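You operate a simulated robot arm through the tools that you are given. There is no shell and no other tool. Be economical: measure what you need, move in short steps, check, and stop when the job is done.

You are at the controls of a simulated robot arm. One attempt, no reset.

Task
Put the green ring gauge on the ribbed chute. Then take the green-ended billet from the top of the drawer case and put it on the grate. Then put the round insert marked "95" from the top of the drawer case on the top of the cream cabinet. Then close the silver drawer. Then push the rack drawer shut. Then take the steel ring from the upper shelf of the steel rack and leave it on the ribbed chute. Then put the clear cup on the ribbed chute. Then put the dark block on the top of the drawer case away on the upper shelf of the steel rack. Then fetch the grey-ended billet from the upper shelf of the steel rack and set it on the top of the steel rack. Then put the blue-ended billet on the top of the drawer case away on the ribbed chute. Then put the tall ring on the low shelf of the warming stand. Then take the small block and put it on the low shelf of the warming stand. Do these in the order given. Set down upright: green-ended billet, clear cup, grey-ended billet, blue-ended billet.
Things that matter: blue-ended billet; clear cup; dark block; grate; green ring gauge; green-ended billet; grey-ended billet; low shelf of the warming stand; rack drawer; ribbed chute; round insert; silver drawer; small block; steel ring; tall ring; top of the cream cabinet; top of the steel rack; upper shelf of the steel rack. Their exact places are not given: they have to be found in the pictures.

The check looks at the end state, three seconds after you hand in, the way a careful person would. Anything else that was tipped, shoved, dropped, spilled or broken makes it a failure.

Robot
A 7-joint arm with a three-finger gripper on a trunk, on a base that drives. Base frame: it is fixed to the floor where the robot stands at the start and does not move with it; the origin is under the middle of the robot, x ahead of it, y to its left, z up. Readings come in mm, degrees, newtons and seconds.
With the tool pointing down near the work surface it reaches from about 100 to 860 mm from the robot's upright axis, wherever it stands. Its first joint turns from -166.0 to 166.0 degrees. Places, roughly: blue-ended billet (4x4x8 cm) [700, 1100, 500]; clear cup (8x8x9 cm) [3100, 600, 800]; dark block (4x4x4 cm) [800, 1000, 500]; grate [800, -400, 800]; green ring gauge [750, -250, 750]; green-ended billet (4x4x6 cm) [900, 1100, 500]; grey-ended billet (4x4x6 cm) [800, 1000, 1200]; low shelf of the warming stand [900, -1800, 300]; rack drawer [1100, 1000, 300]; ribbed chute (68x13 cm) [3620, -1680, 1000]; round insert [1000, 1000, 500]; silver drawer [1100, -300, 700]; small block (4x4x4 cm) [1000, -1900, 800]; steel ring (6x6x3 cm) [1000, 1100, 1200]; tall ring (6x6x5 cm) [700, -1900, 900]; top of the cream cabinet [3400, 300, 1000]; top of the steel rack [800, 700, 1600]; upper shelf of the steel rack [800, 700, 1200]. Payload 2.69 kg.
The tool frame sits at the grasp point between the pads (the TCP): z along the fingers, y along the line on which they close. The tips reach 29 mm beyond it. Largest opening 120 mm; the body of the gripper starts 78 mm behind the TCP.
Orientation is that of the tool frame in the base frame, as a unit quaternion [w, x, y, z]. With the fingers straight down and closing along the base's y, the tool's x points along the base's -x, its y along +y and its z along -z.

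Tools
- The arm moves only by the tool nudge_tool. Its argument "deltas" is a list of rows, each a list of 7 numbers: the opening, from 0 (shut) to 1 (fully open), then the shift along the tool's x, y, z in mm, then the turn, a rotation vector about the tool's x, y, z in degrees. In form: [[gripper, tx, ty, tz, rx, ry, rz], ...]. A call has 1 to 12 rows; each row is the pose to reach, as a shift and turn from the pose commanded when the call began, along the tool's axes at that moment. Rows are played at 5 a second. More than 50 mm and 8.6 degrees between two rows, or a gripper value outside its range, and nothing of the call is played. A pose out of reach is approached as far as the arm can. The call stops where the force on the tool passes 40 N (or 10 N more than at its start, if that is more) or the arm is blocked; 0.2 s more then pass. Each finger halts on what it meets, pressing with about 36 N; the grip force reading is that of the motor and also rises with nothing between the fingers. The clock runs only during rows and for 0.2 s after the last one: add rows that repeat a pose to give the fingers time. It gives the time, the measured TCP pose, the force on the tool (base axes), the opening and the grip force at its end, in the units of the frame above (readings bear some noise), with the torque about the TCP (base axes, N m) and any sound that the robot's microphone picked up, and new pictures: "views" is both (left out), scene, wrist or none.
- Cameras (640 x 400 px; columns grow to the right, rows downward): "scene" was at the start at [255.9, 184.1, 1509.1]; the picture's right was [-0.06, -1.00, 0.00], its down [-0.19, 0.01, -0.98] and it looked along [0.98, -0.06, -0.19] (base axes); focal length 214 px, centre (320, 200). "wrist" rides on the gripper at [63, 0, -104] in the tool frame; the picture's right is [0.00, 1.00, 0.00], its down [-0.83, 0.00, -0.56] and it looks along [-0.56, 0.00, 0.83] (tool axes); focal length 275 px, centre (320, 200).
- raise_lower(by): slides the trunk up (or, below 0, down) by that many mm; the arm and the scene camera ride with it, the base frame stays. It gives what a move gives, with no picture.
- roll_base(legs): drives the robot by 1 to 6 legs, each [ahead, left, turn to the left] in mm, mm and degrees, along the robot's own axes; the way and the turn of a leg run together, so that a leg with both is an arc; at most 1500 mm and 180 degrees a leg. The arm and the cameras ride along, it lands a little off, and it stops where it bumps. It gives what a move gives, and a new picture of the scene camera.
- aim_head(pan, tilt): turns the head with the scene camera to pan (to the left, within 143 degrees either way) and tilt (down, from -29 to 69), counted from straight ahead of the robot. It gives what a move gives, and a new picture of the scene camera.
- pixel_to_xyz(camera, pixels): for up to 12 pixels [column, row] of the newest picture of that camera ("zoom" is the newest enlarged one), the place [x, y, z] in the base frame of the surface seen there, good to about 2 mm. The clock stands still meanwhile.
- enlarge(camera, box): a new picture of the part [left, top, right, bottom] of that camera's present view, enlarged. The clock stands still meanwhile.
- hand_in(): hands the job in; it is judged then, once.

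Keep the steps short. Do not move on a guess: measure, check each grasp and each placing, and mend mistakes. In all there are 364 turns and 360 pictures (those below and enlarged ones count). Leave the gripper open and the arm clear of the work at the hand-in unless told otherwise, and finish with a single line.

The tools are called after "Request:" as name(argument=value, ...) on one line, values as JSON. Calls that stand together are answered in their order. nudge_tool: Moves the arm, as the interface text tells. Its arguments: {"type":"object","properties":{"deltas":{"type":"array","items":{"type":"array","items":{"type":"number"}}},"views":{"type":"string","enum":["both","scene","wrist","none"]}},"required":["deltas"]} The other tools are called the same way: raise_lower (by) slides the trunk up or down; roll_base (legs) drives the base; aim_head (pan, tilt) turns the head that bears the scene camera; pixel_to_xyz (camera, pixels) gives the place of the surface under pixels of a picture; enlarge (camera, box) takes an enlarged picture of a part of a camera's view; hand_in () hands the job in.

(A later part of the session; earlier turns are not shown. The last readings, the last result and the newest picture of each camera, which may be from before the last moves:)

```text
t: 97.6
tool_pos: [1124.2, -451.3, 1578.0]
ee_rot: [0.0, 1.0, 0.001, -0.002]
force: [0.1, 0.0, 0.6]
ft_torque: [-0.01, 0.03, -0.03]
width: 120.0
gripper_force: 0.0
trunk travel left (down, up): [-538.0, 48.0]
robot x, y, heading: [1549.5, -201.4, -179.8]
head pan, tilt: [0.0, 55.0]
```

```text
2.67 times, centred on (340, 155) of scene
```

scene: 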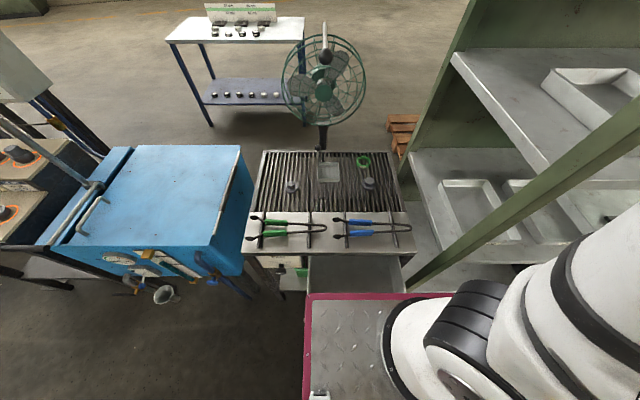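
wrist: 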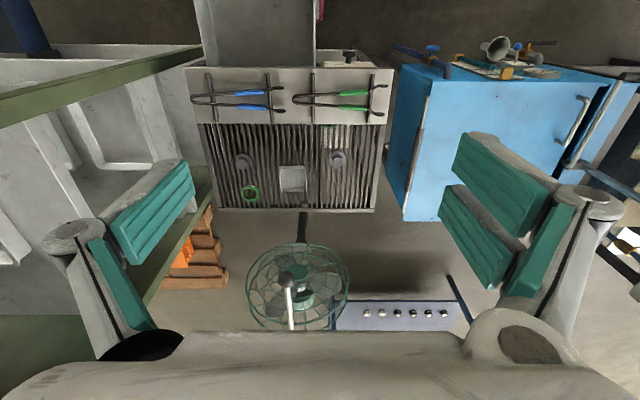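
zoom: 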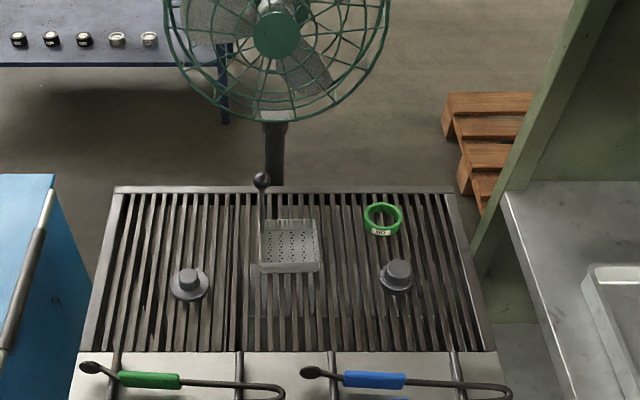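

Request:
pixel_to_xyz(camera="scene", pixels=[[246, 250], [408, 250], [262, 155], [395, 157], [310, 290], [400, 288]])

Request:
pixel_to_xyz(camera="zoom", pixels=[[366, 215], [401, 215], [383, 203], [381, 227], [381, 232], [398, 270]])

```text
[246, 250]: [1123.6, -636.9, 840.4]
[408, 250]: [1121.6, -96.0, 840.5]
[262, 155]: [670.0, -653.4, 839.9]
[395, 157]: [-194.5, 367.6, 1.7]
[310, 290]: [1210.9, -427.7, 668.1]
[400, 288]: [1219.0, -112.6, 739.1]
```

```text
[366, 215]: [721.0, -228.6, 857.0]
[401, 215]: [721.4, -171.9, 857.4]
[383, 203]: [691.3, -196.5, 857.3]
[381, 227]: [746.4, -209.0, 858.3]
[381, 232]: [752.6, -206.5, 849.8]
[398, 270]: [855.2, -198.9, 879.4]
```

Nothing moved. Ring centre ≈(720,-200), top 858. Move the arm over: first sideways, then forward/down.

Request:
nudge_tool(deltas=[[0.7, 0, -50, 0, 0, 0, 0], [0.7, 0, -100, 0, 0, 0, 0], [0.7, 0, -150, 0, 0, 0, 0], [0.7, 0, -200, 0, 0, 0, 0], [0.7, 0, -250, 0, 0, 0, 0], [0.7, -20, -250, 40, 0, 0, 0], [0.7, -45, -250, 80, 0, 0, 0], [0.7, -70, -250, 120, 0, 0, 0], [0.7, -95, -250, 160, 0, 0, 0], [0.7, -120, -250, 200, 0, 0, 0], [0.7, -145, -250, 240, 0, 0, 0], [0.7, -170, -250, 280, 0, 0, 0]], views="scene")

```text
t: 100.2
tool_pos: [955.6, -201.3, 1298.0]
ee_rot: [0.001, 1.0, 0.001, -0.001]
force: [1.0, 0.0, -0.2]
ft_torque: [0.01, 0.03, 0.0]
width: 83.8
gripper_force: 0.0
trunk travel left (down, up): [-538.0, 48.0]
robot x, y, heading: [1554.2, -200.2, -180.0]
head pan, tilt: [0.0, 55.0]
```

scene: 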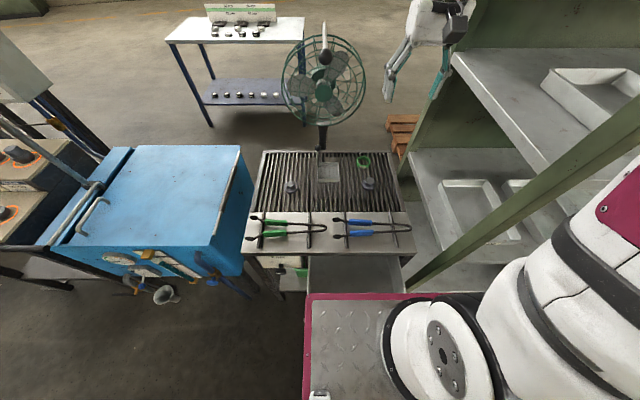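

Request:
nudge_tool(deltas=[[0.7, -25, 0, 40, 0, 0, 0], [0.7, -50, 0, 80, 0, 0, 0], [0.7, -75, 0, 120, 0, 0, 0], [0.7, -100, 0, 160, 0, 0, 0], [0.7, -125, 0, 200, 0, 0, 0], [0.7, -150, 0, 240, 0, 0, 0], [0.7, -175, 0, 280, 0, 0, 0], [0.7, -200, 0, 320, 0, 0, 0], [0.7, -222, 0, 350, 0, 0, 0], [0.7, -234, 0, 368, 0, 0, 0]])

```text
t: 102.4
tool_pos: [719.5, -202.2, 929.5]
ee_rot: [0.001, 1.0, 0.001, -0.001]
force: [-1.0, 0.4, 0.4]
ft_torque: [0.02, 0.02, 0.01]
width: 84.0
gripper_force: 0.0
trunk travel left (down, up): [-538.0, 48.0]
robot x, y, heading: [1548.4, -202.4, -179.7]
head pan, tilt: [0.0, 55.0]
```

scene: 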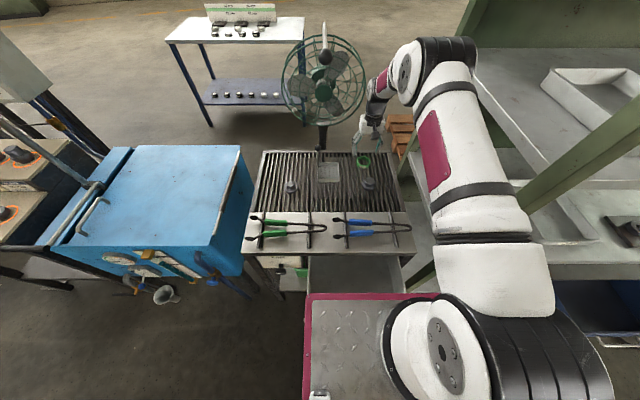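
wrist: 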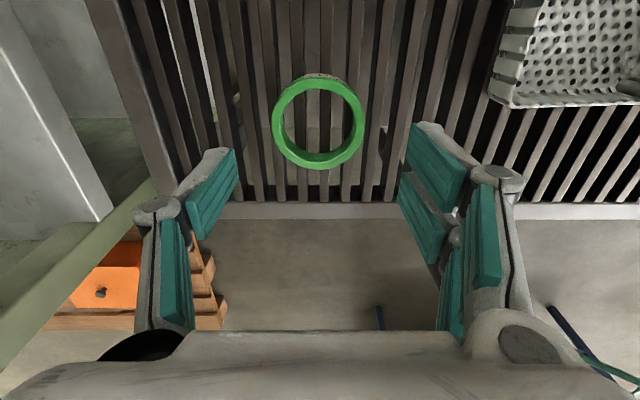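

Request:
pixel_to_xyz(camera="wrist", pixels=[[277, 122], [360, 122], [318, 85], [318, 162], [300, 192]])

```text
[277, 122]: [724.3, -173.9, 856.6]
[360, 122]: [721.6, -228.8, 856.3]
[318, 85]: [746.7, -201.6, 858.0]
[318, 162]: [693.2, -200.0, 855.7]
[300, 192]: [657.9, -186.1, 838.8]
```

Request:
nudge_tool(deltas=[[0.7, 0, 0, 30, 0, 0, 0], [0.7, 1, -1, 57, 0, 0, 0], [0.3, 1, -1, 57, 0, 0, 0], [0.3, 1, -1, 57, 0, 0, 0], [0.3, 1, -1, 57, 0, 0, 0]], views="wrist")

```text
t: 103.6
tool_pos: [720.0, -203.2, 871.9]
ee_rot: [0.001, 1.0, 0.001, -0.001]
force: [0.4, 0.7, 0.2]
ft_torque: [0.04, 0.02, 0.0]
width: 60.3
gripper_force: 35.7
trunk travel left (down, up): [-538.0, 48.0]
robot x, y, heading: [1549.8, -200.7, -179.8]
head pan, tilt: [0.0, 55.0]
```

wrist: 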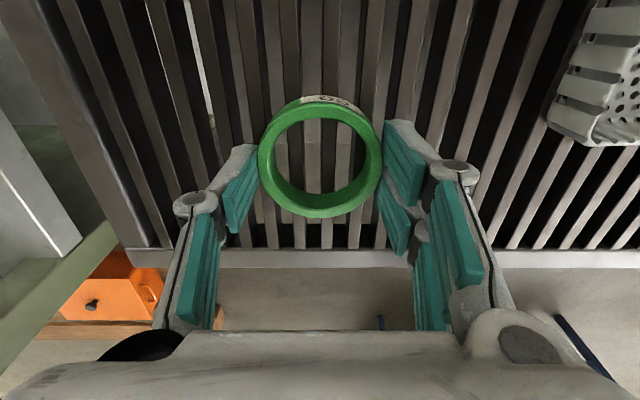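

Held (60.3 mm, 36 N). Lift and retract the same way.

Request:
nudge_tool(deltas=[[0.3, 0, 0, -30, 0, 0, 0], [0.3, 0, 0, -60, 0, 0, 0], [0.3, 25, 0, -100, 0, 0, 0], [0.3, 50, 0, -140, 0, 0, 0], [0.3, 75, 0, -180, 0, 0, 0], [0.3, 100, 0, -220, 0, 0, 0], [0.3, 125, 0, -260, 0, 0, 0], [0.3, 150, 0, -300, 0, 0, 0], [0.3, 175, 0, -340, 0, 0, 0], [0.3, 200, 0, -380, 0, 0, 0], [0.3, 220, 0, -420, 0, 0, 0]], views="none")

Request:
nudge_tool(deltas=[[0.3, 40, 0, -20, 0, 0, 0], [0.3, 80, 20, -20, 0, 0, 0], [0.3, 120, 50, -20, 0, 0, 0], [0.3, 150, 80, -20, 0, 0, 0], [0.3, 180, 110, -20, 0, 0, 0], [0.3, 210, 140, -20, 0, 0, 0], [0.3, 230, 170, -20, 0, 0, 0], [0.3, 250, 200, -20, 0, 0, 0]], views="both")

```text
t: 106.0
tool_pos: [940.5, -200.1, 1291.2]
ee_rot: [0.001, 1.0, 0.0, -0.002]
force: [-0.8, 0.0, -1.6]
ft_torque: [0.04, -0.03, 0.01]
width: 60.5
gripper_force: 36.1
trunk travel left (down, up): [-538.0, 48.0]
robot x, y, heading: [1548.7, -197.5, -180.0]
head pan, tilt: [0.0, 55.0]
```

```text
t: 107.8
tool_pos: [1189.3, -400.7, 1310.5]
ee_rot: [0.001, 1.0, 0.0, -0.001]
force: [-0.4, -0.1, -1.0]
ft_torque: [-0.05, -0.01, -0.02]
width: 60.4
gripper_force: 36.2
trunk travel left (down, up): [-538.0, 48.0]
robot x, y, heading: [1549.1, -198.4, -180.0]
head pan, tilt: [0.0, 55.0]
```

scene: 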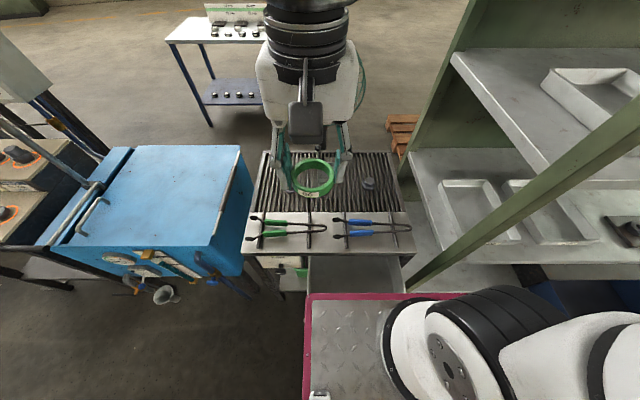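
wrist: 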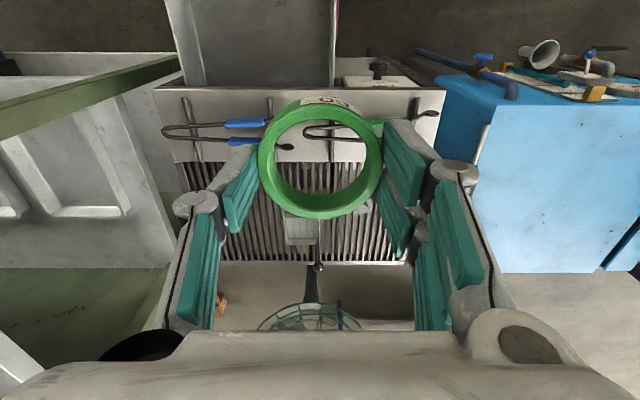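

Request:
roll_base(legs=[[-200, 0, 0], [-100, 300, 0], [0, 0, 150]])

Request:
aim_head(pan=0, tilt=15)

```text
t: 117.3
tool_pos: [2225.6, -504.1, 1311.6]
ee_rot: [0.001, 0.245, 0.97, 0.0]
force: [0.0, 0.8, -2.4]
ft_torque: [-0.08, 0.01, -0.01]
width: 60.4
gripper_force: 36.6
trunk travel left (down, up): [-538.0, 48.0]
robot x, y, heading: [1810.3, -507.9, -28.4]
head pan, tilt: [0.0, 55.0]
```

scene: 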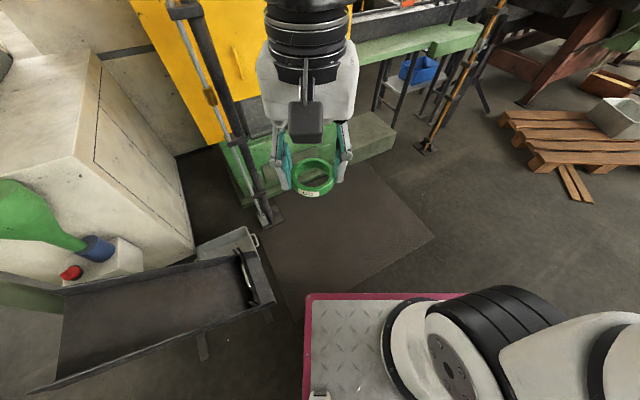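

```text
t: 118.4
tool_pos: [2224.7, -503.2, 1311.9]
ee_rot: [0.002, 0.245, 0.969, 0.001]
force: [-0.1, -0.2, -1.4]
ft_torque: [0.0, -0.01, 0.02]
width: 60.6
gripper_force: 35.7
trunk travel left (down, up): [-538.0, 48.0]
robot x, y, heading: [1813.2, -510.3, -28.4]
head pan, tilt: [0.0, 15.0]
```

scene: 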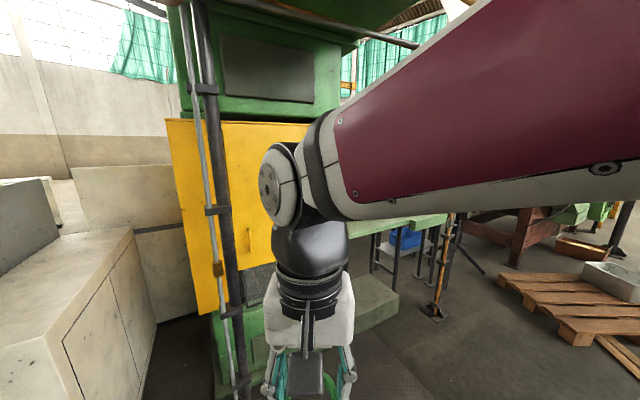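

Request:
pixel_to_xyz(camera="scene", pixels=[[505, 285], [560, 335], [435, 315], [235, 375], [600, 270], [440, 225], [620, 375], [380, 265], [480, 275], [510, 262]])

Request:
aim_head(pan=-35, tilt=25)

```text
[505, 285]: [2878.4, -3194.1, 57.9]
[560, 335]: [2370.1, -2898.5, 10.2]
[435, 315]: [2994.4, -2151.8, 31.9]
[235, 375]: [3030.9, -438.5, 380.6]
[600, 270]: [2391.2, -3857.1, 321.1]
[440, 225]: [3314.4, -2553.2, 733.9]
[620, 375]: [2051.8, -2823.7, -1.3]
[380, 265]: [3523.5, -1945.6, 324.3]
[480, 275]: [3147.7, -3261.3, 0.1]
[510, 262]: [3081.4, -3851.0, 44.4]
```

```text
t: 119.4
tool_pos: [2224.7, -503.8, 1311.5]
ee_rot: [0.001, 0.246, 0.969, 0.001]
force: [-0.4, 0.1, -1.4]
ft_torque: [0.01, 0.03, -0.03]
width: 60.5
gripper_force: 35.6
trunk travel left (down, up): [-538.0, 48.0]
robot x, y, heading: [1813.6, -508.4, -28.6]
head pan, tilt: [-35.0, 25.0]
```

scene: 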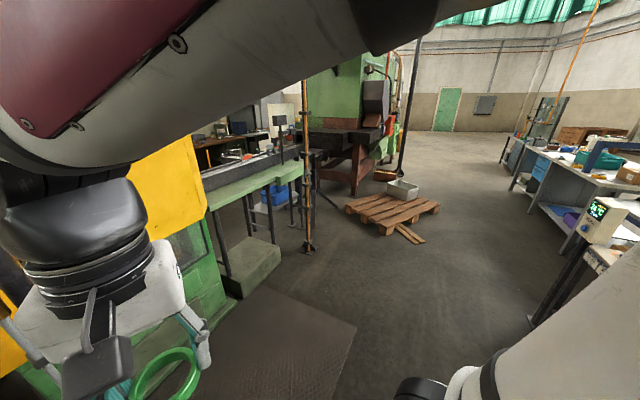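

Request:
enlarge(camera="scene", box=[180, 90, 360, 290])

Request:
pixel_to_xyz(camera="scene", pixels=[[240, 170], [270, 158], [300, 152], [215, 190], [290, 175], [310, 150], [355, 325], [312, 250]])

```text
2.00 times, centred on (270, 190) of scene
```

zoom: 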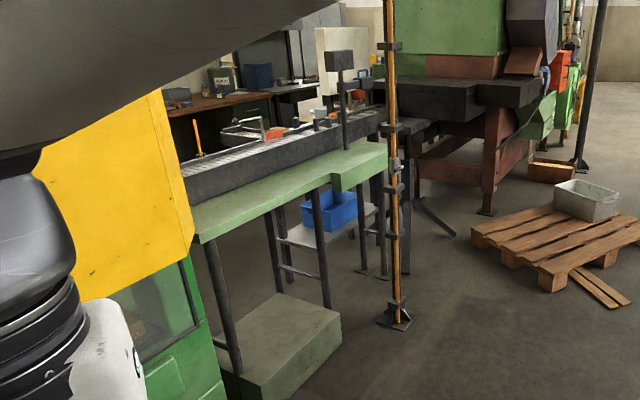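

```text
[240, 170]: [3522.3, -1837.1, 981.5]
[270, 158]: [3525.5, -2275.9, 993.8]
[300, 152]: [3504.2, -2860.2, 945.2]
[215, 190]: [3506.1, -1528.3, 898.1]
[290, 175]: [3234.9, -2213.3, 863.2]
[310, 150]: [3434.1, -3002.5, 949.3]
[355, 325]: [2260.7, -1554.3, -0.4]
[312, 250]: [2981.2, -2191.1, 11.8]
```

Request:
roll_base(legs=[[1159, -668, 0], [0, 0, 28.5]])

Request:
aim_head(pan=15, tilt=20)

```text
t: 121.3
tool_pos: [2225.4, -638.2, 1311.4]
ee_rot: [0.001, 0.244, 0.97, 0.0]
force: [0.7, -0.3, -2.0]
ft_torque: [0.0, 0.0, 0.0]
width: 60.6
gripper_force: 36.0
trunk travel left (down, up): [-538.0, 48.0]
robot x, y, heading: [1812.0, -644.5, -28.3]
head pan, tilt: [-35.0, 25.0]
stopped in leg 1: the robot was blocked; the commanded pose is now the measured one
```

scene: 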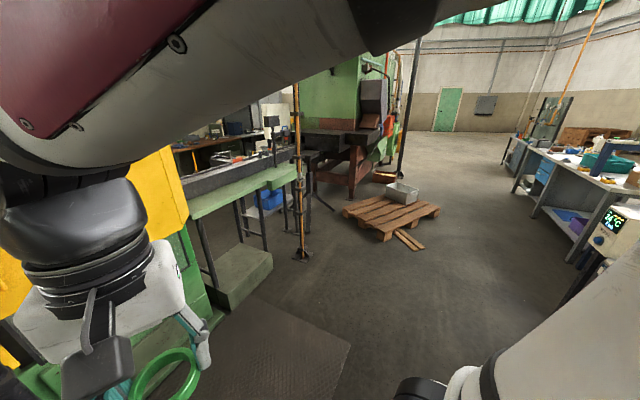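

```text
t: 122.5
tool_pos: [2226.2, -638.6, 1313.3]
ee_rot: [0.001, 0.244, 0.97, 0.0]
force: [0.2, 0.2, -0.9]
ft_torque: [0.01, -0.01, -0.02]
width: 60.0
gripper_force: 36.1
trunk travel left (down, up): [-538.0, 48.0]
robot x, y, heading: [1810.5, -641.3, -28.4]
head pan, tilt: [15.0, 20.0]
```

scene: 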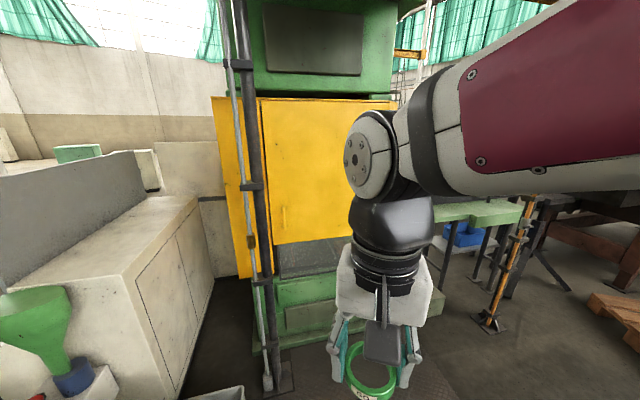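

Blocked by something at the left-front. Look down there.

Request:
aim_head(pan=30, tilt=65)

Request:
aim_head(pan=80, tilt=60)

```text
t: 123.6
tool_pos: [2223.5, -637.7, 1311.1]
ee_rot: [0.001, 0.244, 0.97, 0.0]
force: [0.0, 0.1, -0.6]
ft_torque: [0.0, 0.02, 0.02]
width: 60.5
gripper_force: 36.7
trunk travel left (down, up): [-538.0, 48.0]
robot x, y, heading: [1809.0, -640.7, -28.3]
head pan, tilt: [30.0, 65.0]
```

scene: 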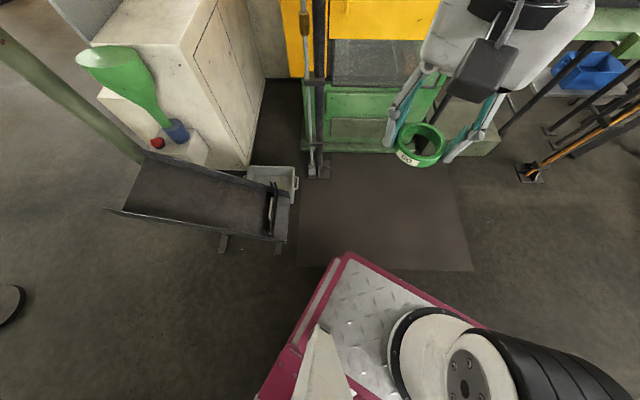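

```text
t: 124.8
tool_pos: [2224.7, -638.7, 1311.3]
ee_rot: [0.001, 0.243, 0.97, 0.0]
force: [0.0, 0.2, -0.9]
ft_torque: [0.02, -0.02, 0.0]
width: 60.3
gripper_force: 35.5
trunk travel left (down, up): [-538.0, 48.0]
robot x, y, heading: [1810.2, -643.7, -28.3]
head pan, tilt: [80.0, 60.0]
```

scene: 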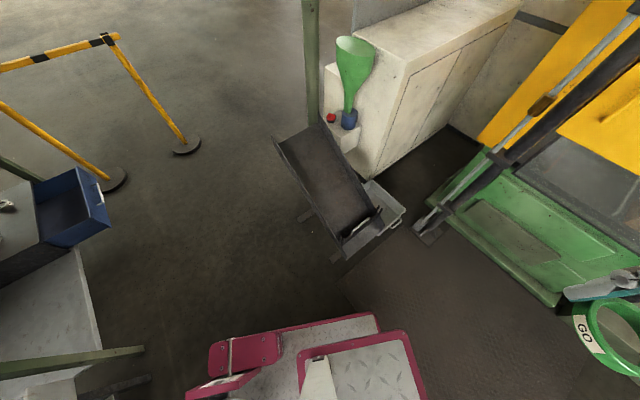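

Request:
aim_head(pan=-130, tilt=55)

Request:
aim_head(pan=-80, tilt=60)

```text
t: 127.8
tool_pos: [2224.4, -638.7, 1312.1]
ee_rot: [0.001, 0.244, 0.97, 0.001]
force: [0.1, -0.3, -1.1]
ft_torque: [0.0, 0.02, 0.04]
width: 60.2
gripper_force: 36.3
trunk travel left (down, up): [-538.0, 48.0]
robot x, y, heading: [1810.2, -647.5, -28.4]
head pan, tilt: [-130.0, 55.0]
```

scene: 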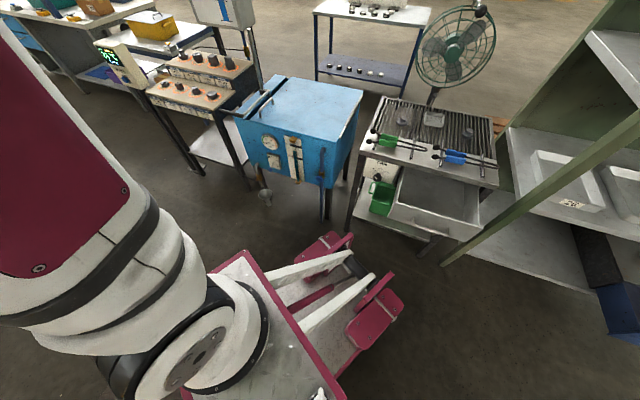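

```text
t: 129.0
tool_pos: [2225.2, -637.3, 1311.8]
ee_rot: [0.001, 0.244, 0.97, 0.0]
force: [-0.9, -0.1, -0.9]
ft_torque: [-0.02, 0.02, -0.01]
width: 60.2
gripper_force: 36.1
trunk travel left (down, up): [-538.0, 48.0]
robot x, y, heading: [1812.1, -639.8, -28.4]
head pan, tilt: [-80.0, 60.0]
```

scene: 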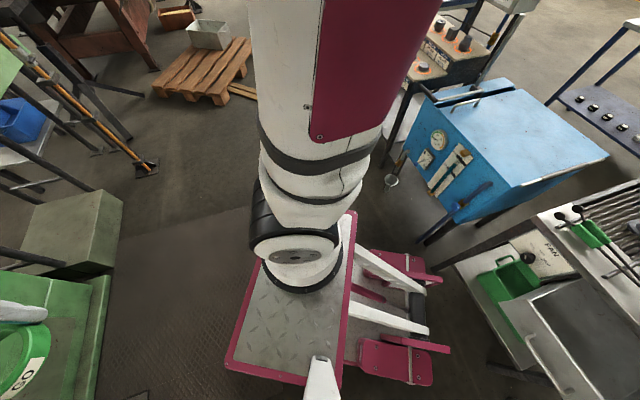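

Request:
pixel_to_xyz(camera="scene", pixels=[[200, 250], [150, 350], [220, 130], [240, 215], [150, 230], [225, 300], [305, 380], [230, 365], [345, 215], [360, 260], [430, 270], [400, 340]])

```text
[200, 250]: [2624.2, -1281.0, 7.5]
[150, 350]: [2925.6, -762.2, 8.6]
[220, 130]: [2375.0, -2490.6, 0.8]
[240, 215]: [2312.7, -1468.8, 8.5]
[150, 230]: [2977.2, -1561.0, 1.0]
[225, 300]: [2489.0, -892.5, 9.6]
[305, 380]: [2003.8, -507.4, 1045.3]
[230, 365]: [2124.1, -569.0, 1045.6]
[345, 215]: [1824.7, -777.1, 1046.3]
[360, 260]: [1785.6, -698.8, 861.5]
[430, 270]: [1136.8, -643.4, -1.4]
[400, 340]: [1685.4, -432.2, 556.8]
```

A ~9 mm floor plate (x≈2250–2980, y>-1560) blocks the base. I go round its −y side.

Request:
roll_base(legs=[[-80, 0, 0], [0, 0, 28.4], [0, -1300, 0]])

Request:
aim_head(pan=15, tilt=30)

```text
t: 137.6
tool_pos: [2115.5, -1697.3, 1312.1]
ee_rot: [0.001, -0.007, 1.0, 0.001]
force: [0.1, 0.2, -1.1]
ft_torque: [-0.02, 0.0, -0.03]
width: 60.2
gripper_force: 36.0
trunk travel left (down, up): [-538.0, 48.0]
robot x, y, heading: [1754.0, -1900.2, 0.8]
head pan, tilt: [-80.0, 60.0]
```

scene: 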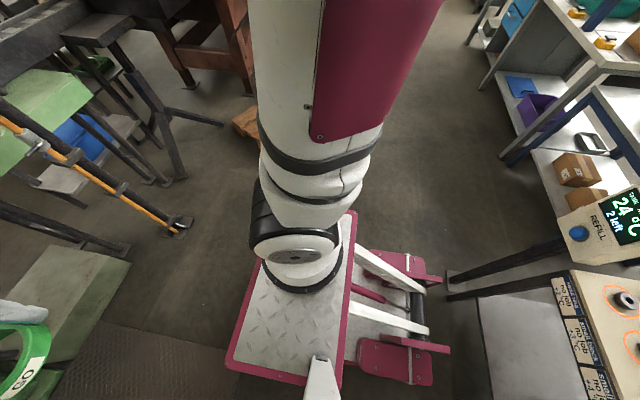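

```text
t: 139.3
tool_pos: [2114.8, -1696.9, 1312.0]
ee_rot: [0.001, -0.008, 1.0, 0.001]
force: [-0.1, 0.7, -1.4]
ft_torque: [0.01, -0.01, -0.01]
width: 60.5
gripper_force: 36.0
trunk travel left (down, up): [-538.0, 48.0]
robot x, y, heading: [1757.5, -1905.2, 0.9]
head pan, tilt: [15.0, 30.0]
```

scene: 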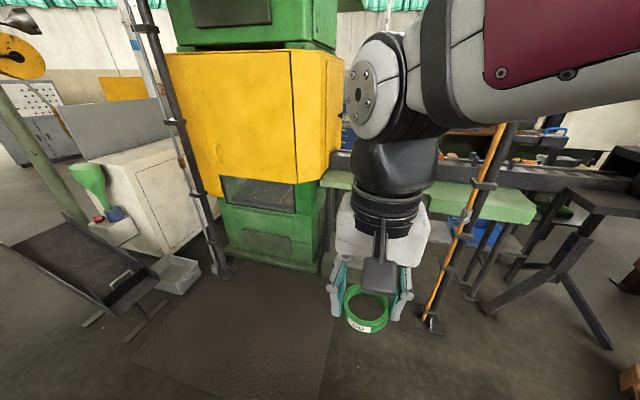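

Request:
pixel_to_xyz(camera="scene", pixels=[[333, 290], [320, 385], [333, 278], [432, 322], [330, 255], [480, 200], [340, 182], [520, 205], [420, 330], [220, 265], [330, 240], [336, 160]])

```text
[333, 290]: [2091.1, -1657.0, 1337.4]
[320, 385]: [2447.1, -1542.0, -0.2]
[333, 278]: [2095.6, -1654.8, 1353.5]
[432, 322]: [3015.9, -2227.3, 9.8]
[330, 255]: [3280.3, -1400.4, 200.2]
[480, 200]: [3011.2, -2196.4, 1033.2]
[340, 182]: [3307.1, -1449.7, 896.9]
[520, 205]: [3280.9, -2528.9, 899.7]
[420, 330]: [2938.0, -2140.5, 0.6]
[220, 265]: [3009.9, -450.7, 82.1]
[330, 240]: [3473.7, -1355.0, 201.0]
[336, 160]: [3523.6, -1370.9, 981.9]
```

Request:
roll_base(legs=[[643, 80, -0.9]])

Request:
aim_head(pan=0, tilt=40)

```text
t: 143.0
tool_pos: [2761.2, -1613.3, 1311.5]
ee_rot: [0.001, -0.005, 1.0, 0.0]
force: [0.5, -0.4, -2.1]
ft_torque: [-0.01, 0.03, -0.01]
width: 60.2
gripper_force: 35.7
trunk travel left (down, up): [-538.0, 48.0]
robot x, y, heading: [2400.5, -1820.2, 0.5]
head pan, tilt: [15.0, 30.0]
```

scene: 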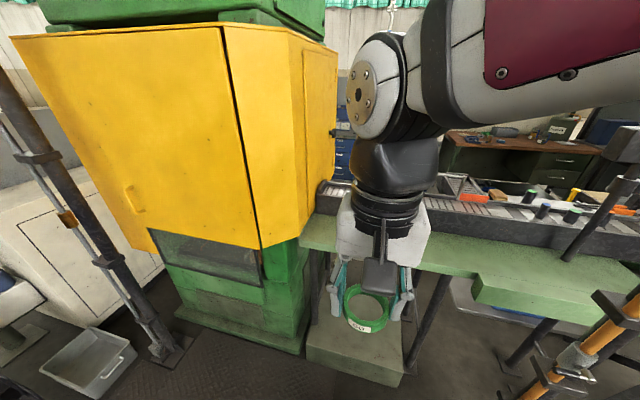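

```text
t: 143.7
tool_pos: [2762.1, -1614.1, 1312.2]
ee_rot: [0.001, -0.005, 1.0, 0.001]
force: [0.6, 0.3, -0.8]
ft_torque: [0.01, 0.0, 0.03]
width: 60.3
gripper_force: 36.4
trunk travel left (down, up): [-538.0, 48.0]
robot x, y, heading: [2403.7, -1815.5, 0.5]
head pan, tilt: [0.0, 40.0]
```

scene: 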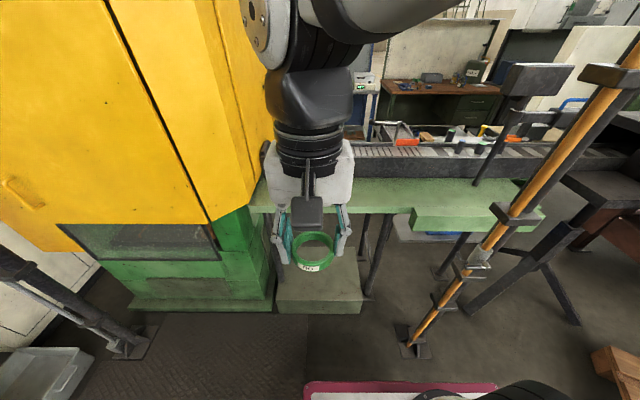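

Request:
enlarge(camera="scene", box=[340, 110, 500, 210])

Request:
pixel_to_xyz(camera="zoom", pixels=[[100, 140], [100, 165], [100, 190], [200, 165], [300, 165], [400, 165], [400, 145], [300, 190], [500, 165], [100, 220]])

Request:
pixel_to_xyz(camera="scene", pixels=[[408, 348], [425, 352], [300, 320], [360, 300], [520, 70], [500, 180], [265, 150], [255, 130], [230, 100], [280, 290]])

```text
4.00 times, centred on (420, 160) of scene
```

zoom: 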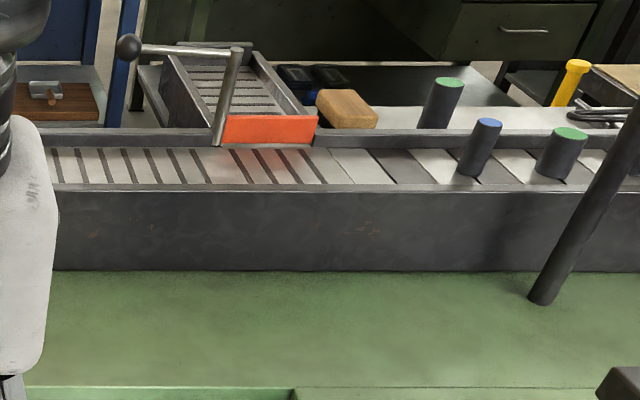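

```text
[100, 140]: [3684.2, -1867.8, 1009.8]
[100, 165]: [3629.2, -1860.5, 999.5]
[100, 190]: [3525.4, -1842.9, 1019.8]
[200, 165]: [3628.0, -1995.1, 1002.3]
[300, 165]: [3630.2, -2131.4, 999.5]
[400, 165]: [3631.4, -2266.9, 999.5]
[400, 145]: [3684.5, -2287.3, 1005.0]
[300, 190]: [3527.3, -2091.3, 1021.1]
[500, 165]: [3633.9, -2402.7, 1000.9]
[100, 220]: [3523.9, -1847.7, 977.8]
```

```text
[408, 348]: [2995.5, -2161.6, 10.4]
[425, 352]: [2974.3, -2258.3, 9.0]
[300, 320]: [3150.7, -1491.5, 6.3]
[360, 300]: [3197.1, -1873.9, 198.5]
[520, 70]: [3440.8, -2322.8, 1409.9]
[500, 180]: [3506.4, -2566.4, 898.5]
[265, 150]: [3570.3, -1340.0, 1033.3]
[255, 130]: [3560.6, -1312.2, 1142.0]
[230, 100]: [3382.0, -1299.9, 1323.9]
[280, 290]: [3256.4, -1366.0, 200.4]
```

Ribbed surface z≈1000, x 3540–3685; ribs y≈-1340…-2020. Roll to x≈2770.

Request:
roll_base(legs=[[370, -5, -0.5]])

Request:
aim_head(pan=0, tilt=40)

```text
t: 146.1
tool_pos: [3136.0, -1619.0, 1311.4]
ee_rot: [0.001, -0.001, 1.0, 0.001]
force: [0.3, -0.1, -1.0]
ft_torque: [-0.05, -0.01, -0.01]
width: 60.2
gripper_force: 36.5
trunk travel left (down, up): [-538.0, 48.0]
robot x, y, heading: [2776.2, -1824.1, -0.0]
head pan, tilt: [0.0, 40.0]
```

scene: 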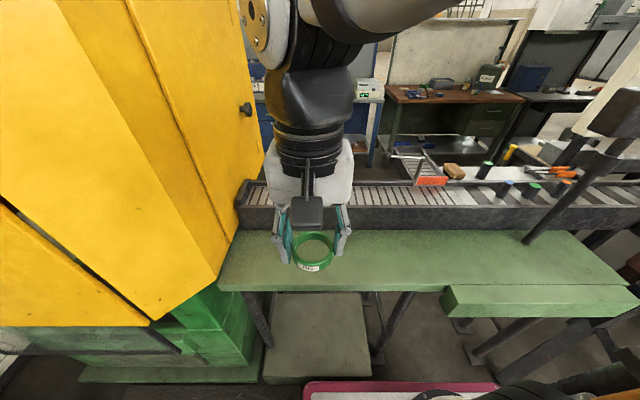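

```text
t: 146.7
tool_pos: [3136.3, -1619.8, 1312.3]
ee_rot: [0.001, -0.002, 1.0, 0.001]
force: [0.1, 0.7, -1.4]
ft_torque: [-0.02, 0.01, 0.02]
width: 60.3
gripper_force: 36.3
trunk travel left (down, up): [-538.0, 48.0]
robot x, y, heading: [2777.7, -1819.3, 0.1]
head pan, tilt: [0.0, 40.0]
```

scene: 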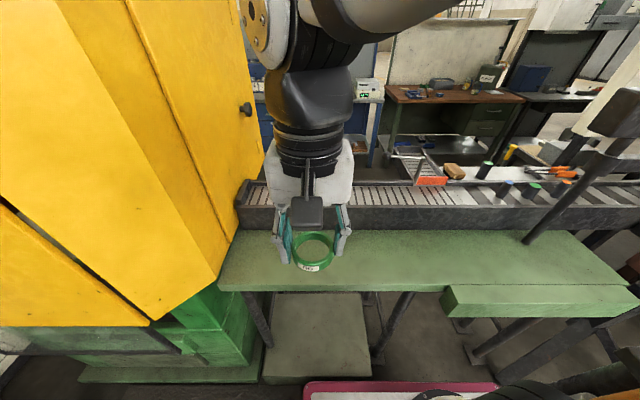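

Request:
enlarge(camera="scene", box=[340, 130, 500, 230])

Request:
pixel_to_xyz(camera="zoom", pixels=[[210, 108], [320, 150], [300, 205], [395, 225], [425, 252], [435, 235], [550, 250], [100, 255], [100, 240]])

Request:
pixel_to_xyz(camera="scene", pixels=[[250, 198], [265, 195], [375, 198], [400, 198], [245, 110]])

```text
4.00 times, centred on (420, 180) of scene
```

zoom: 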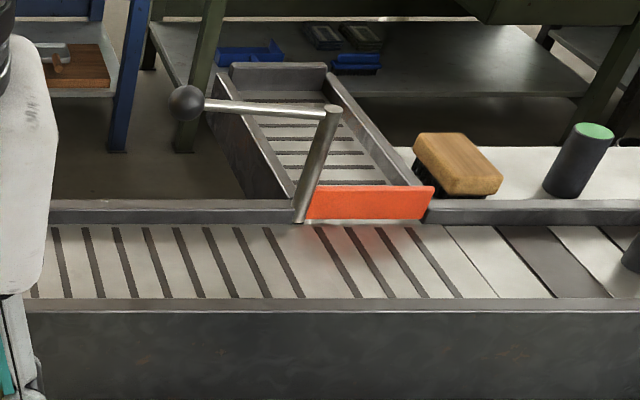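

```text
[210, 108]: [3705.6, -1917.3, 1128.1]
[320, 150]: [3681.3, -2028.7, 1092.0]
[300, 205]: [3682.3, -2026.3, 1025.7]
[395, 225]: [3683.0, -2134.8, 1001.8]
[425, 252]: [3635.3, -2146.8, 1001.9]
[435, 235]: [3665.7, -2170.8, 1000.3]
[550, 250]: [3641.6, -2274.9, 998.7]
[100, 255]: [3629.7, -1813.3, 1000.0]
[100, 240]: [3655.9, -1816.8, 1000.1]
```

```text
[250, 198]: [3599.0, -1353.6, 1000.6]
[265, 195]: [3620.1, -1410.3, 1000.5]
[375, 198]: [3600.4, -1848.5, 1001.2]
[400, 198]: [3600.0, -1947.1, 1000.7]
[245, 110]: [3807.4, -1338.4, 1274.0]
```

Green ring goes to about (3595,-1840). Move over the chute at z≈1100.

Request:
nudge_tool(deltas=[[0.3, -38, -18, 10, 0, 0, 0], [0.3, -76, -36, 20, 0, 0, 0], [0.3, -114, -54, 30, 0, 0, 0], [0.3, -152, -72, 40, 0, 0, 0], [0.3, -190, -90, 55, 0, 0, 0], [0.3, -228, -108, 70, 0, 0, 0], [0.3, -266, -126, 90, 0, 0, 0], [0.3, -304, -144, 110, 0, 0, 0], [0.3, -342, -162, 130, 0, 0, 0], [0.3, -380, -180, 150, 0, 0, 0], [0.3, -420, -200, 170, 0, 0, 0], [0.3, -458, -220, 190, 0, 0, 0]])

```text
t: 149.3
tool_pos: [3593.5, -1837.6, 1121.7]
ee_rot: [0.0, -0.002, 1.0, 0.002]
force: [-0.6, 1.0, -1.4]
ft_torque: [-0.04, -0.04, -0.03]
width: 60.3
gripper_force: 35.9
trunk travel left (down, up): [-538.0, 48.0]
robot x, y, heading: [2775.5, -1820.4, 0.1]
head pan, tilt: [0.0, 40.0]
```

scene: 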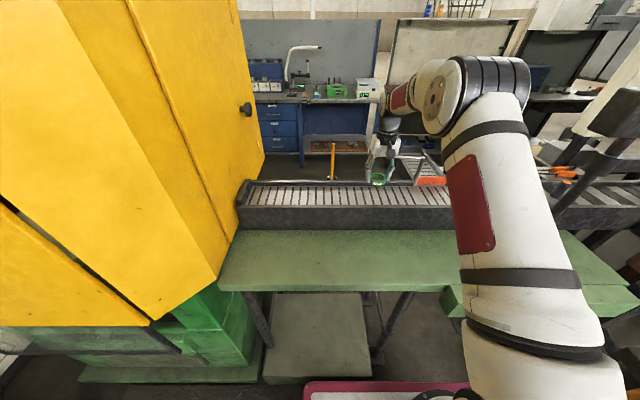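
wrist: 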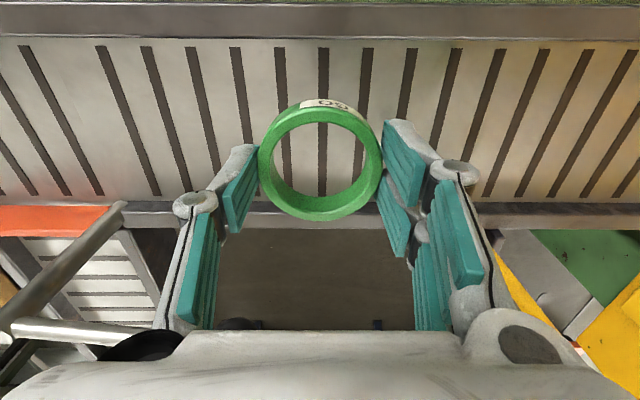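

Request:
nudge_tool(deltas=[[0.3, 0, 12, 30, 0, 0, 0], [0.3, 0, 12, 60, 0, 0, 0], [0.3, 0, 12, 80, 0, 0, 0], [0.3, 0, 12, 86, 0, 0, 0], [0.3, 0, 12, 89, 0, 0, 0]], views="wrist")

```text
t: 150.5
tool_pos: [3596.1, -1825.1, 1032.0]
ee_rot: [0.001, -0.001, 1.0, 0.0]
force: [0.2, -1.4, -0.5]
ft_torque: [0.05, 0.0, 0.03]
width: 60.2
gripper_force: 35.9
trunk travel left (down, up): [-538.0, 48.0]
robot x, y, heading: [2778.1, -1818.7, -0.1]
head pan, tilt: [0.0, 40.0]
```

wrist: 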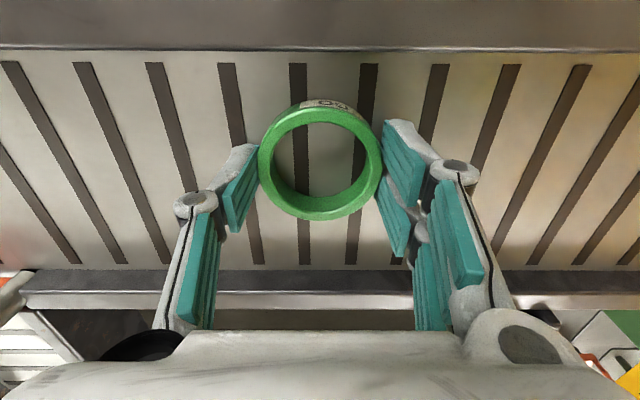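

Request:
nudge_tool(deltas=[[0.3, 0, 0, 1.5, 0, 0, 0], [0.65, 0, 0, 1.5, 0, 0, 0], [0.65, 0, 0, 1.5, 0, 0, 0], [0.65, 0, 0, -20, 0, 0, 0], [0.65, 0, 0, -60, 0, 0, 0]], views="wrist")

```text
t: 151.7
tool_pos: [3595.9, -1825.5, 1094.7]
ee_rot: [0.001, -0.002, 1.0, 0.001]
force: [0.2, -1.4, -0.4]
ft_torque: [0.01, 0.02, 0.01]
width: 78.0
gripper_force: 0.0
trunk travel left (down, up): [-538.0, 48.0]
robot x, y, heading: [2772.7, -1820.1, -0.0]
head pan, tilt: [0.0, 40.0]
```

wrist: 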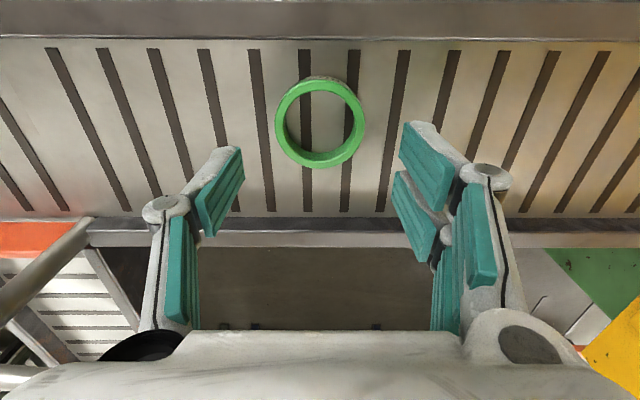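

Green ring placed. Retract the arm to the travel pose.

Request:
nudge_tool(deltas=[[0.65, 30, 10, -35, 0, 0, 0], [0.65, 68, 25, -55, 0, 0, 0], [0.65, 110, 40, -75, 0, 0, 0], [0.65, 150, 60, -90, 0, 0, 0], [0.65, 190, 80, -105, 0, 0, 0], [0.65, 230, 100, -120, 0, 0, 0], [0.65, 270, 120, -135, 0, 0, 0], [0.65, 310, 140, -150, 0, 0, 0], [0.65, 350, 155, -170, 0, 0, 0], [0.65, 390, 175, -190, 0, 0, 0], [0.65, 425, 190, -205, 0, 0, 0], [0.65, 460, 205, -216, 0, 0, 0]], views="none")

Request:
roll_base(legs=[[-800, -20, 0], [-150, 950, 0], [0, 0, 180]])

```text
t: 154.3
tool_pos: [3133.3, -1622.0, 1310.5]
ee_rot: [0.001, -0.002, 1.0, 0.001]
force: [0.1, 0.3, 0.7]
ft_torque: [0.01, 0.03, -0.01]
width: 77.6
gripper_force: 0.0
trunk travel left (down, up): [-538.0, 48.0]
robot x, y, heading: [2776.2, -1817.0, 0.2]
head pan, tilt: [0.0, 40.0]
```

```text
t: 160.0
tool_pos: [2324.3, -1601.4, 1311.1]
ee_rot: [0.001, 0.05, 0.999, 0.001]
force: [-1.4, -0.3, -0.4]
ft_torque: [0.01, 0.01, 0.05]
width: 77.7
gripper_force: 0.2
trunk travel left (down, up): [-538.0, 48.0]
robot x, y, heading: [1944.7, -1760.6, -5.8]
head pan, tilt: [0.0, 40.0]
stopped in leg 2: the robot was blocked; the commanded pose is now the measured one
```

scene: 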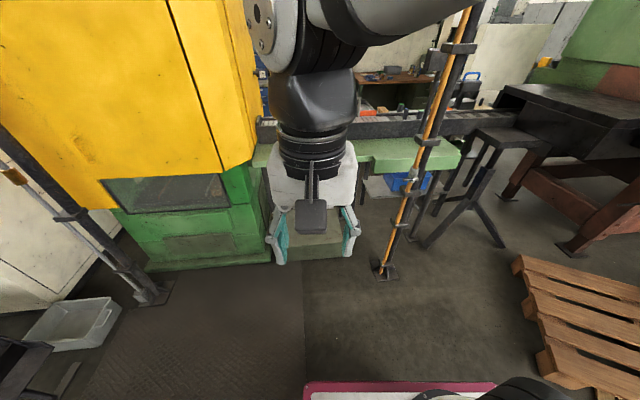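

Touched the floor plate again; back off further first.

Request:
roll_base(legs=[[-180, -60, 0], [0, 0, 5.8], [0, 1250, 0], [0, 0, 179]])

```text
t: 175.4
tool_pos: [1404.2, -750.9, 1310.8]
ee_rot: [0.001, 1.0, -0.002, -0.001]
force: [0.3, -0.3, 0.1]
ft_torque: [0.0, 0.01, 0.01]
width: 77.9
gripper_force: 0.0
trunk travel left (down, up): [-538.0, 48.0]
robot x, y, heading: [1767.0, -557.5, 179.8]
head pan, tilt: [0.0, 40.0]
```

scene: 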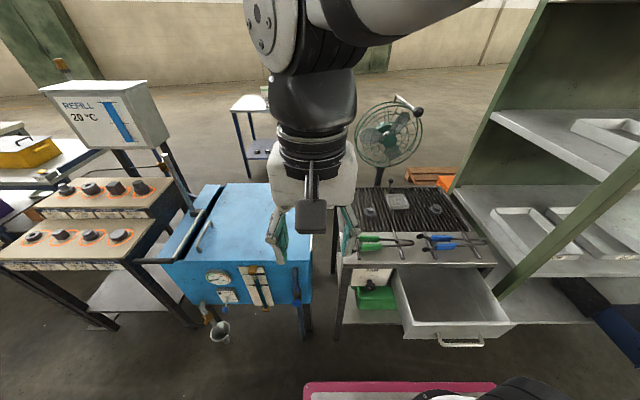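

Request:
roll_base(legs=[[-80, -750, 0], [0, -780, 0]])

Request:
aim_head(pan=-10, tilt=40)

```text
t: 183.2
tool_pos: [1487.9, 779.9, 1310.7]
ee_rot: [0.001, 1.0, -0.001, -0.001]
force: [-0.8, 0.3, -0.1]
ft_torque: [0.01, -0.04, 0.0]
width: 78.1
gripper_force: 0.1
trunk travel left (down, up): [-538.0, 48.0]
robot x, y, heading: [1845.5, 978.5, 180.1]
head pan, tilt: [0.0, 40.0]
```

scene: 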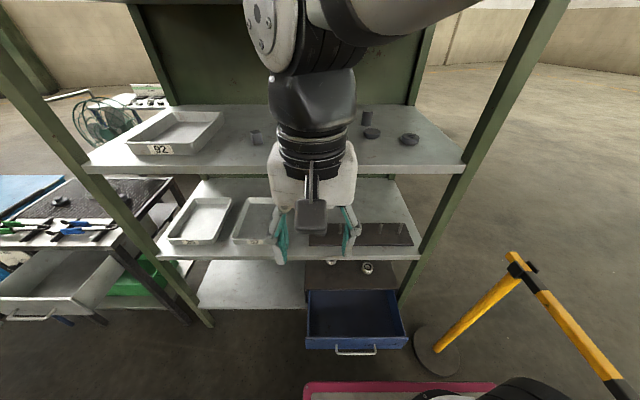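

```text
t: 184.0
tool_pos: [1487.6, 779.9, 1310.0]
ee_rot: [0.001, 1.0, 0.0, -0.001]
force: [0.3, 0.3, -0.2]
ft_torque: [0.01, 0.01, 0.03]
width: 78.1
gripper_force: 0.1
trunk travel left (down, up): [-538.0, 48.0]
robot x, y, heading: [1847.4, 976.7, 179.8]
head pan, tilt: [-10.0, 40.0]
```

scene: 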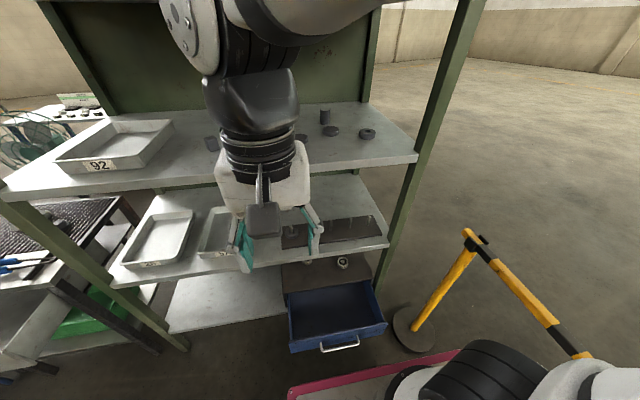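

Lower the trunk to see under the shelf at the drawer-case top.

Request:
raise_lower(by=-480)

Request:
aim_head(pan=-14, tilt=35)

```text
refused: -480 is not a number from -400 to 400
```

```text
t: 184.6
tool_pos: [1487.8, 780.7, 1310.8]
ee_rot: [0.001, 1.0, 0.0, 0.0]
force: [-0.1, 0.0, -0.2]
ft_torque: [0.0, -0.01, 0.03]
width: 77.9
gripper_force: 0.2
trunk travel left (down, up): [-538.0, 48.0]
robot x, y, heading: [1847.1, 978.6, 180.0]
head pan, tilt: [-14.0, 35.0]
```

scene: 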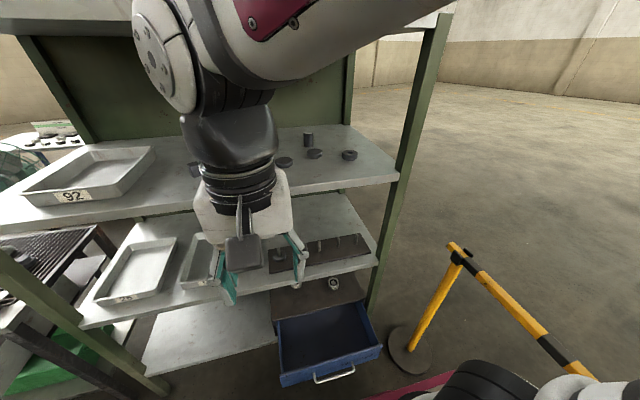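

Request:
raise_lower(by=-400)

Request:
aim_head(pan=-14, tilt=30)

Request:
enlarge(camera="scene", box=[240, 150, 440, 275])

```text
t: 187.2
tool_pos: [1446.4, 792.3, 1017.3]
ee_rot: [0.036, 0.995, -0.081, 0.034]
force: [1.0, -0.1, 0.3]
ft_torque: [-0.03, 0.0, 0.0]
width: 78.1
gripper_force: 0.1
trunk travel left (down, up): [-236.0, 350.0]
robot x, y, heading: [1846.3, 976.9, 179.8]
head pan, tilt: [-14.0, 35.0]
stopped: the arm was blocked; the commanded pose is now the measured one
```

```text
t: 187.9
tool_pos: [1446.4, 794.2, 1017.2]
ee_rot: [0.036, 0.995, -0.081, 0.037]
force: [0.0, 0.8, 0.6]
ft_torque: [-0.01, -0.04, 0.01]
width: 78.1
gripper_force: 0.1
trunk travel left (down, up): [-236.0, 350.0]
robot x, y, heading: [1846.1, 979.5, 180.0]
head pan, tilt: [-14.0, 30.0]
```

scene: 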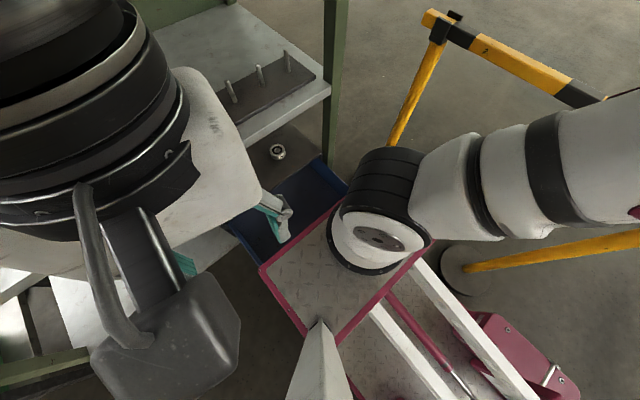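

```text
3.20 times, centred on (340, 212) of scene
```

zoom: 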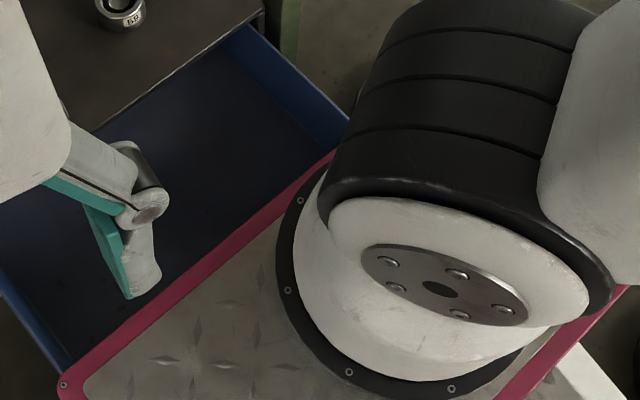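

The arm's elbow met something on the right (the yellow rail, it seems). Raise back and look.

Request:
raise_lower(by=200)

Request:
aim_head(pan=-60, tilt=40)

```text
t: 190.1
tool_pos: [1450.8, 791.9, 1217.4]
ee_rot: [0.034, 0.996, -0.072, 0.031]
force: [0.4, -1.0, -0.1]
ft_torque: [0.0, 0.0, -0.04]
width: 78.0
gripper_force: 0.0
trunk travel left (down, up): [-436.0, 150.0]
robot x, y, heading: [1846.1, 975.6, 180.0]
head pan, tilt: [-14.0, 30.0]
```

```text
t: 191.2
tool_pos: [1450.1, 791.0, 1217.2]
ee_rot: [0.035, 0.996, -0.072, 0.031]
force: [0.0, -0.3, 0.3]
ft_torque: [-0.02, 0.0, 0.01]
width: 78.0
gripper_force: 0.0
trunk travel left (down, up): [-436.0, 150.0]
robot x, y, heading: [1847.4, 977.1, 179.9]
head pan, tilt: [-60.0, 40.0]
```

scene: 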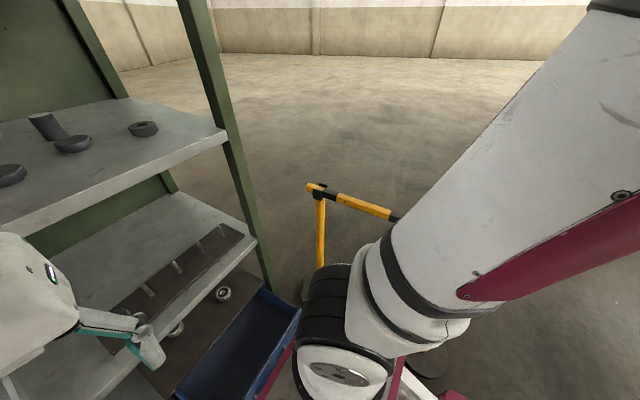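

Request:
pixel_to_xyz(camera="scene", pixels=[[320, 240], [318, 190], [385, 212], [350, 200], [224, 290], [275, 310]])

Request:
nudge_tool(deltas=[[0.65, 0, 0, 0, 0, 0, 0]], views="wrist")

```text
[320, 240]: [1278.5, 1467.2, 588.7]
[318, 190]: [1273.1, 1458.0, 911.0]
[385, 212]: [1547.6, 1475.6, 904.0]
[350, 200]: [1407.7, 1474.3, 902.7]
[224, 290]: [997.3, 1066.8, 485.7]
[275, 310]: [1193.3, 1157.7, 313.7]
```

```text
t: 191.6
tool_pos: [1450.7, 791.8, 1216.8]
ee_rot: [0.035, 0.996, -0.073, 0.03]
force: [0.1, -0.2, 0.3]
ft_torque: [0.01, 0.03, 0.0]
width: 78.4
gripper_force: 0.0
trunk travel left (down, up): [-436.0, 150.0]
robot x, y, heading: [1851.0, 977.8, 180.1]
head pan, tilt: [-60.0, 40.0]
```

wrist: 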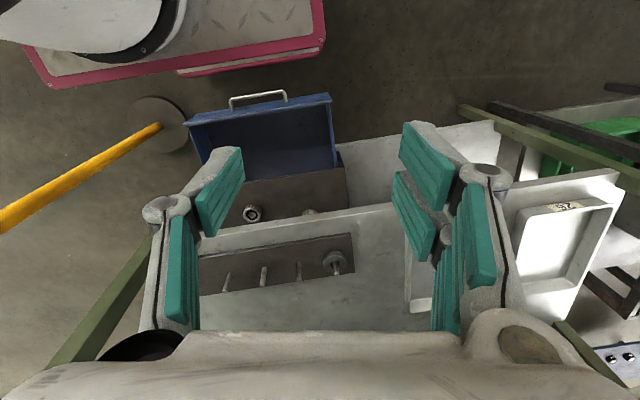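

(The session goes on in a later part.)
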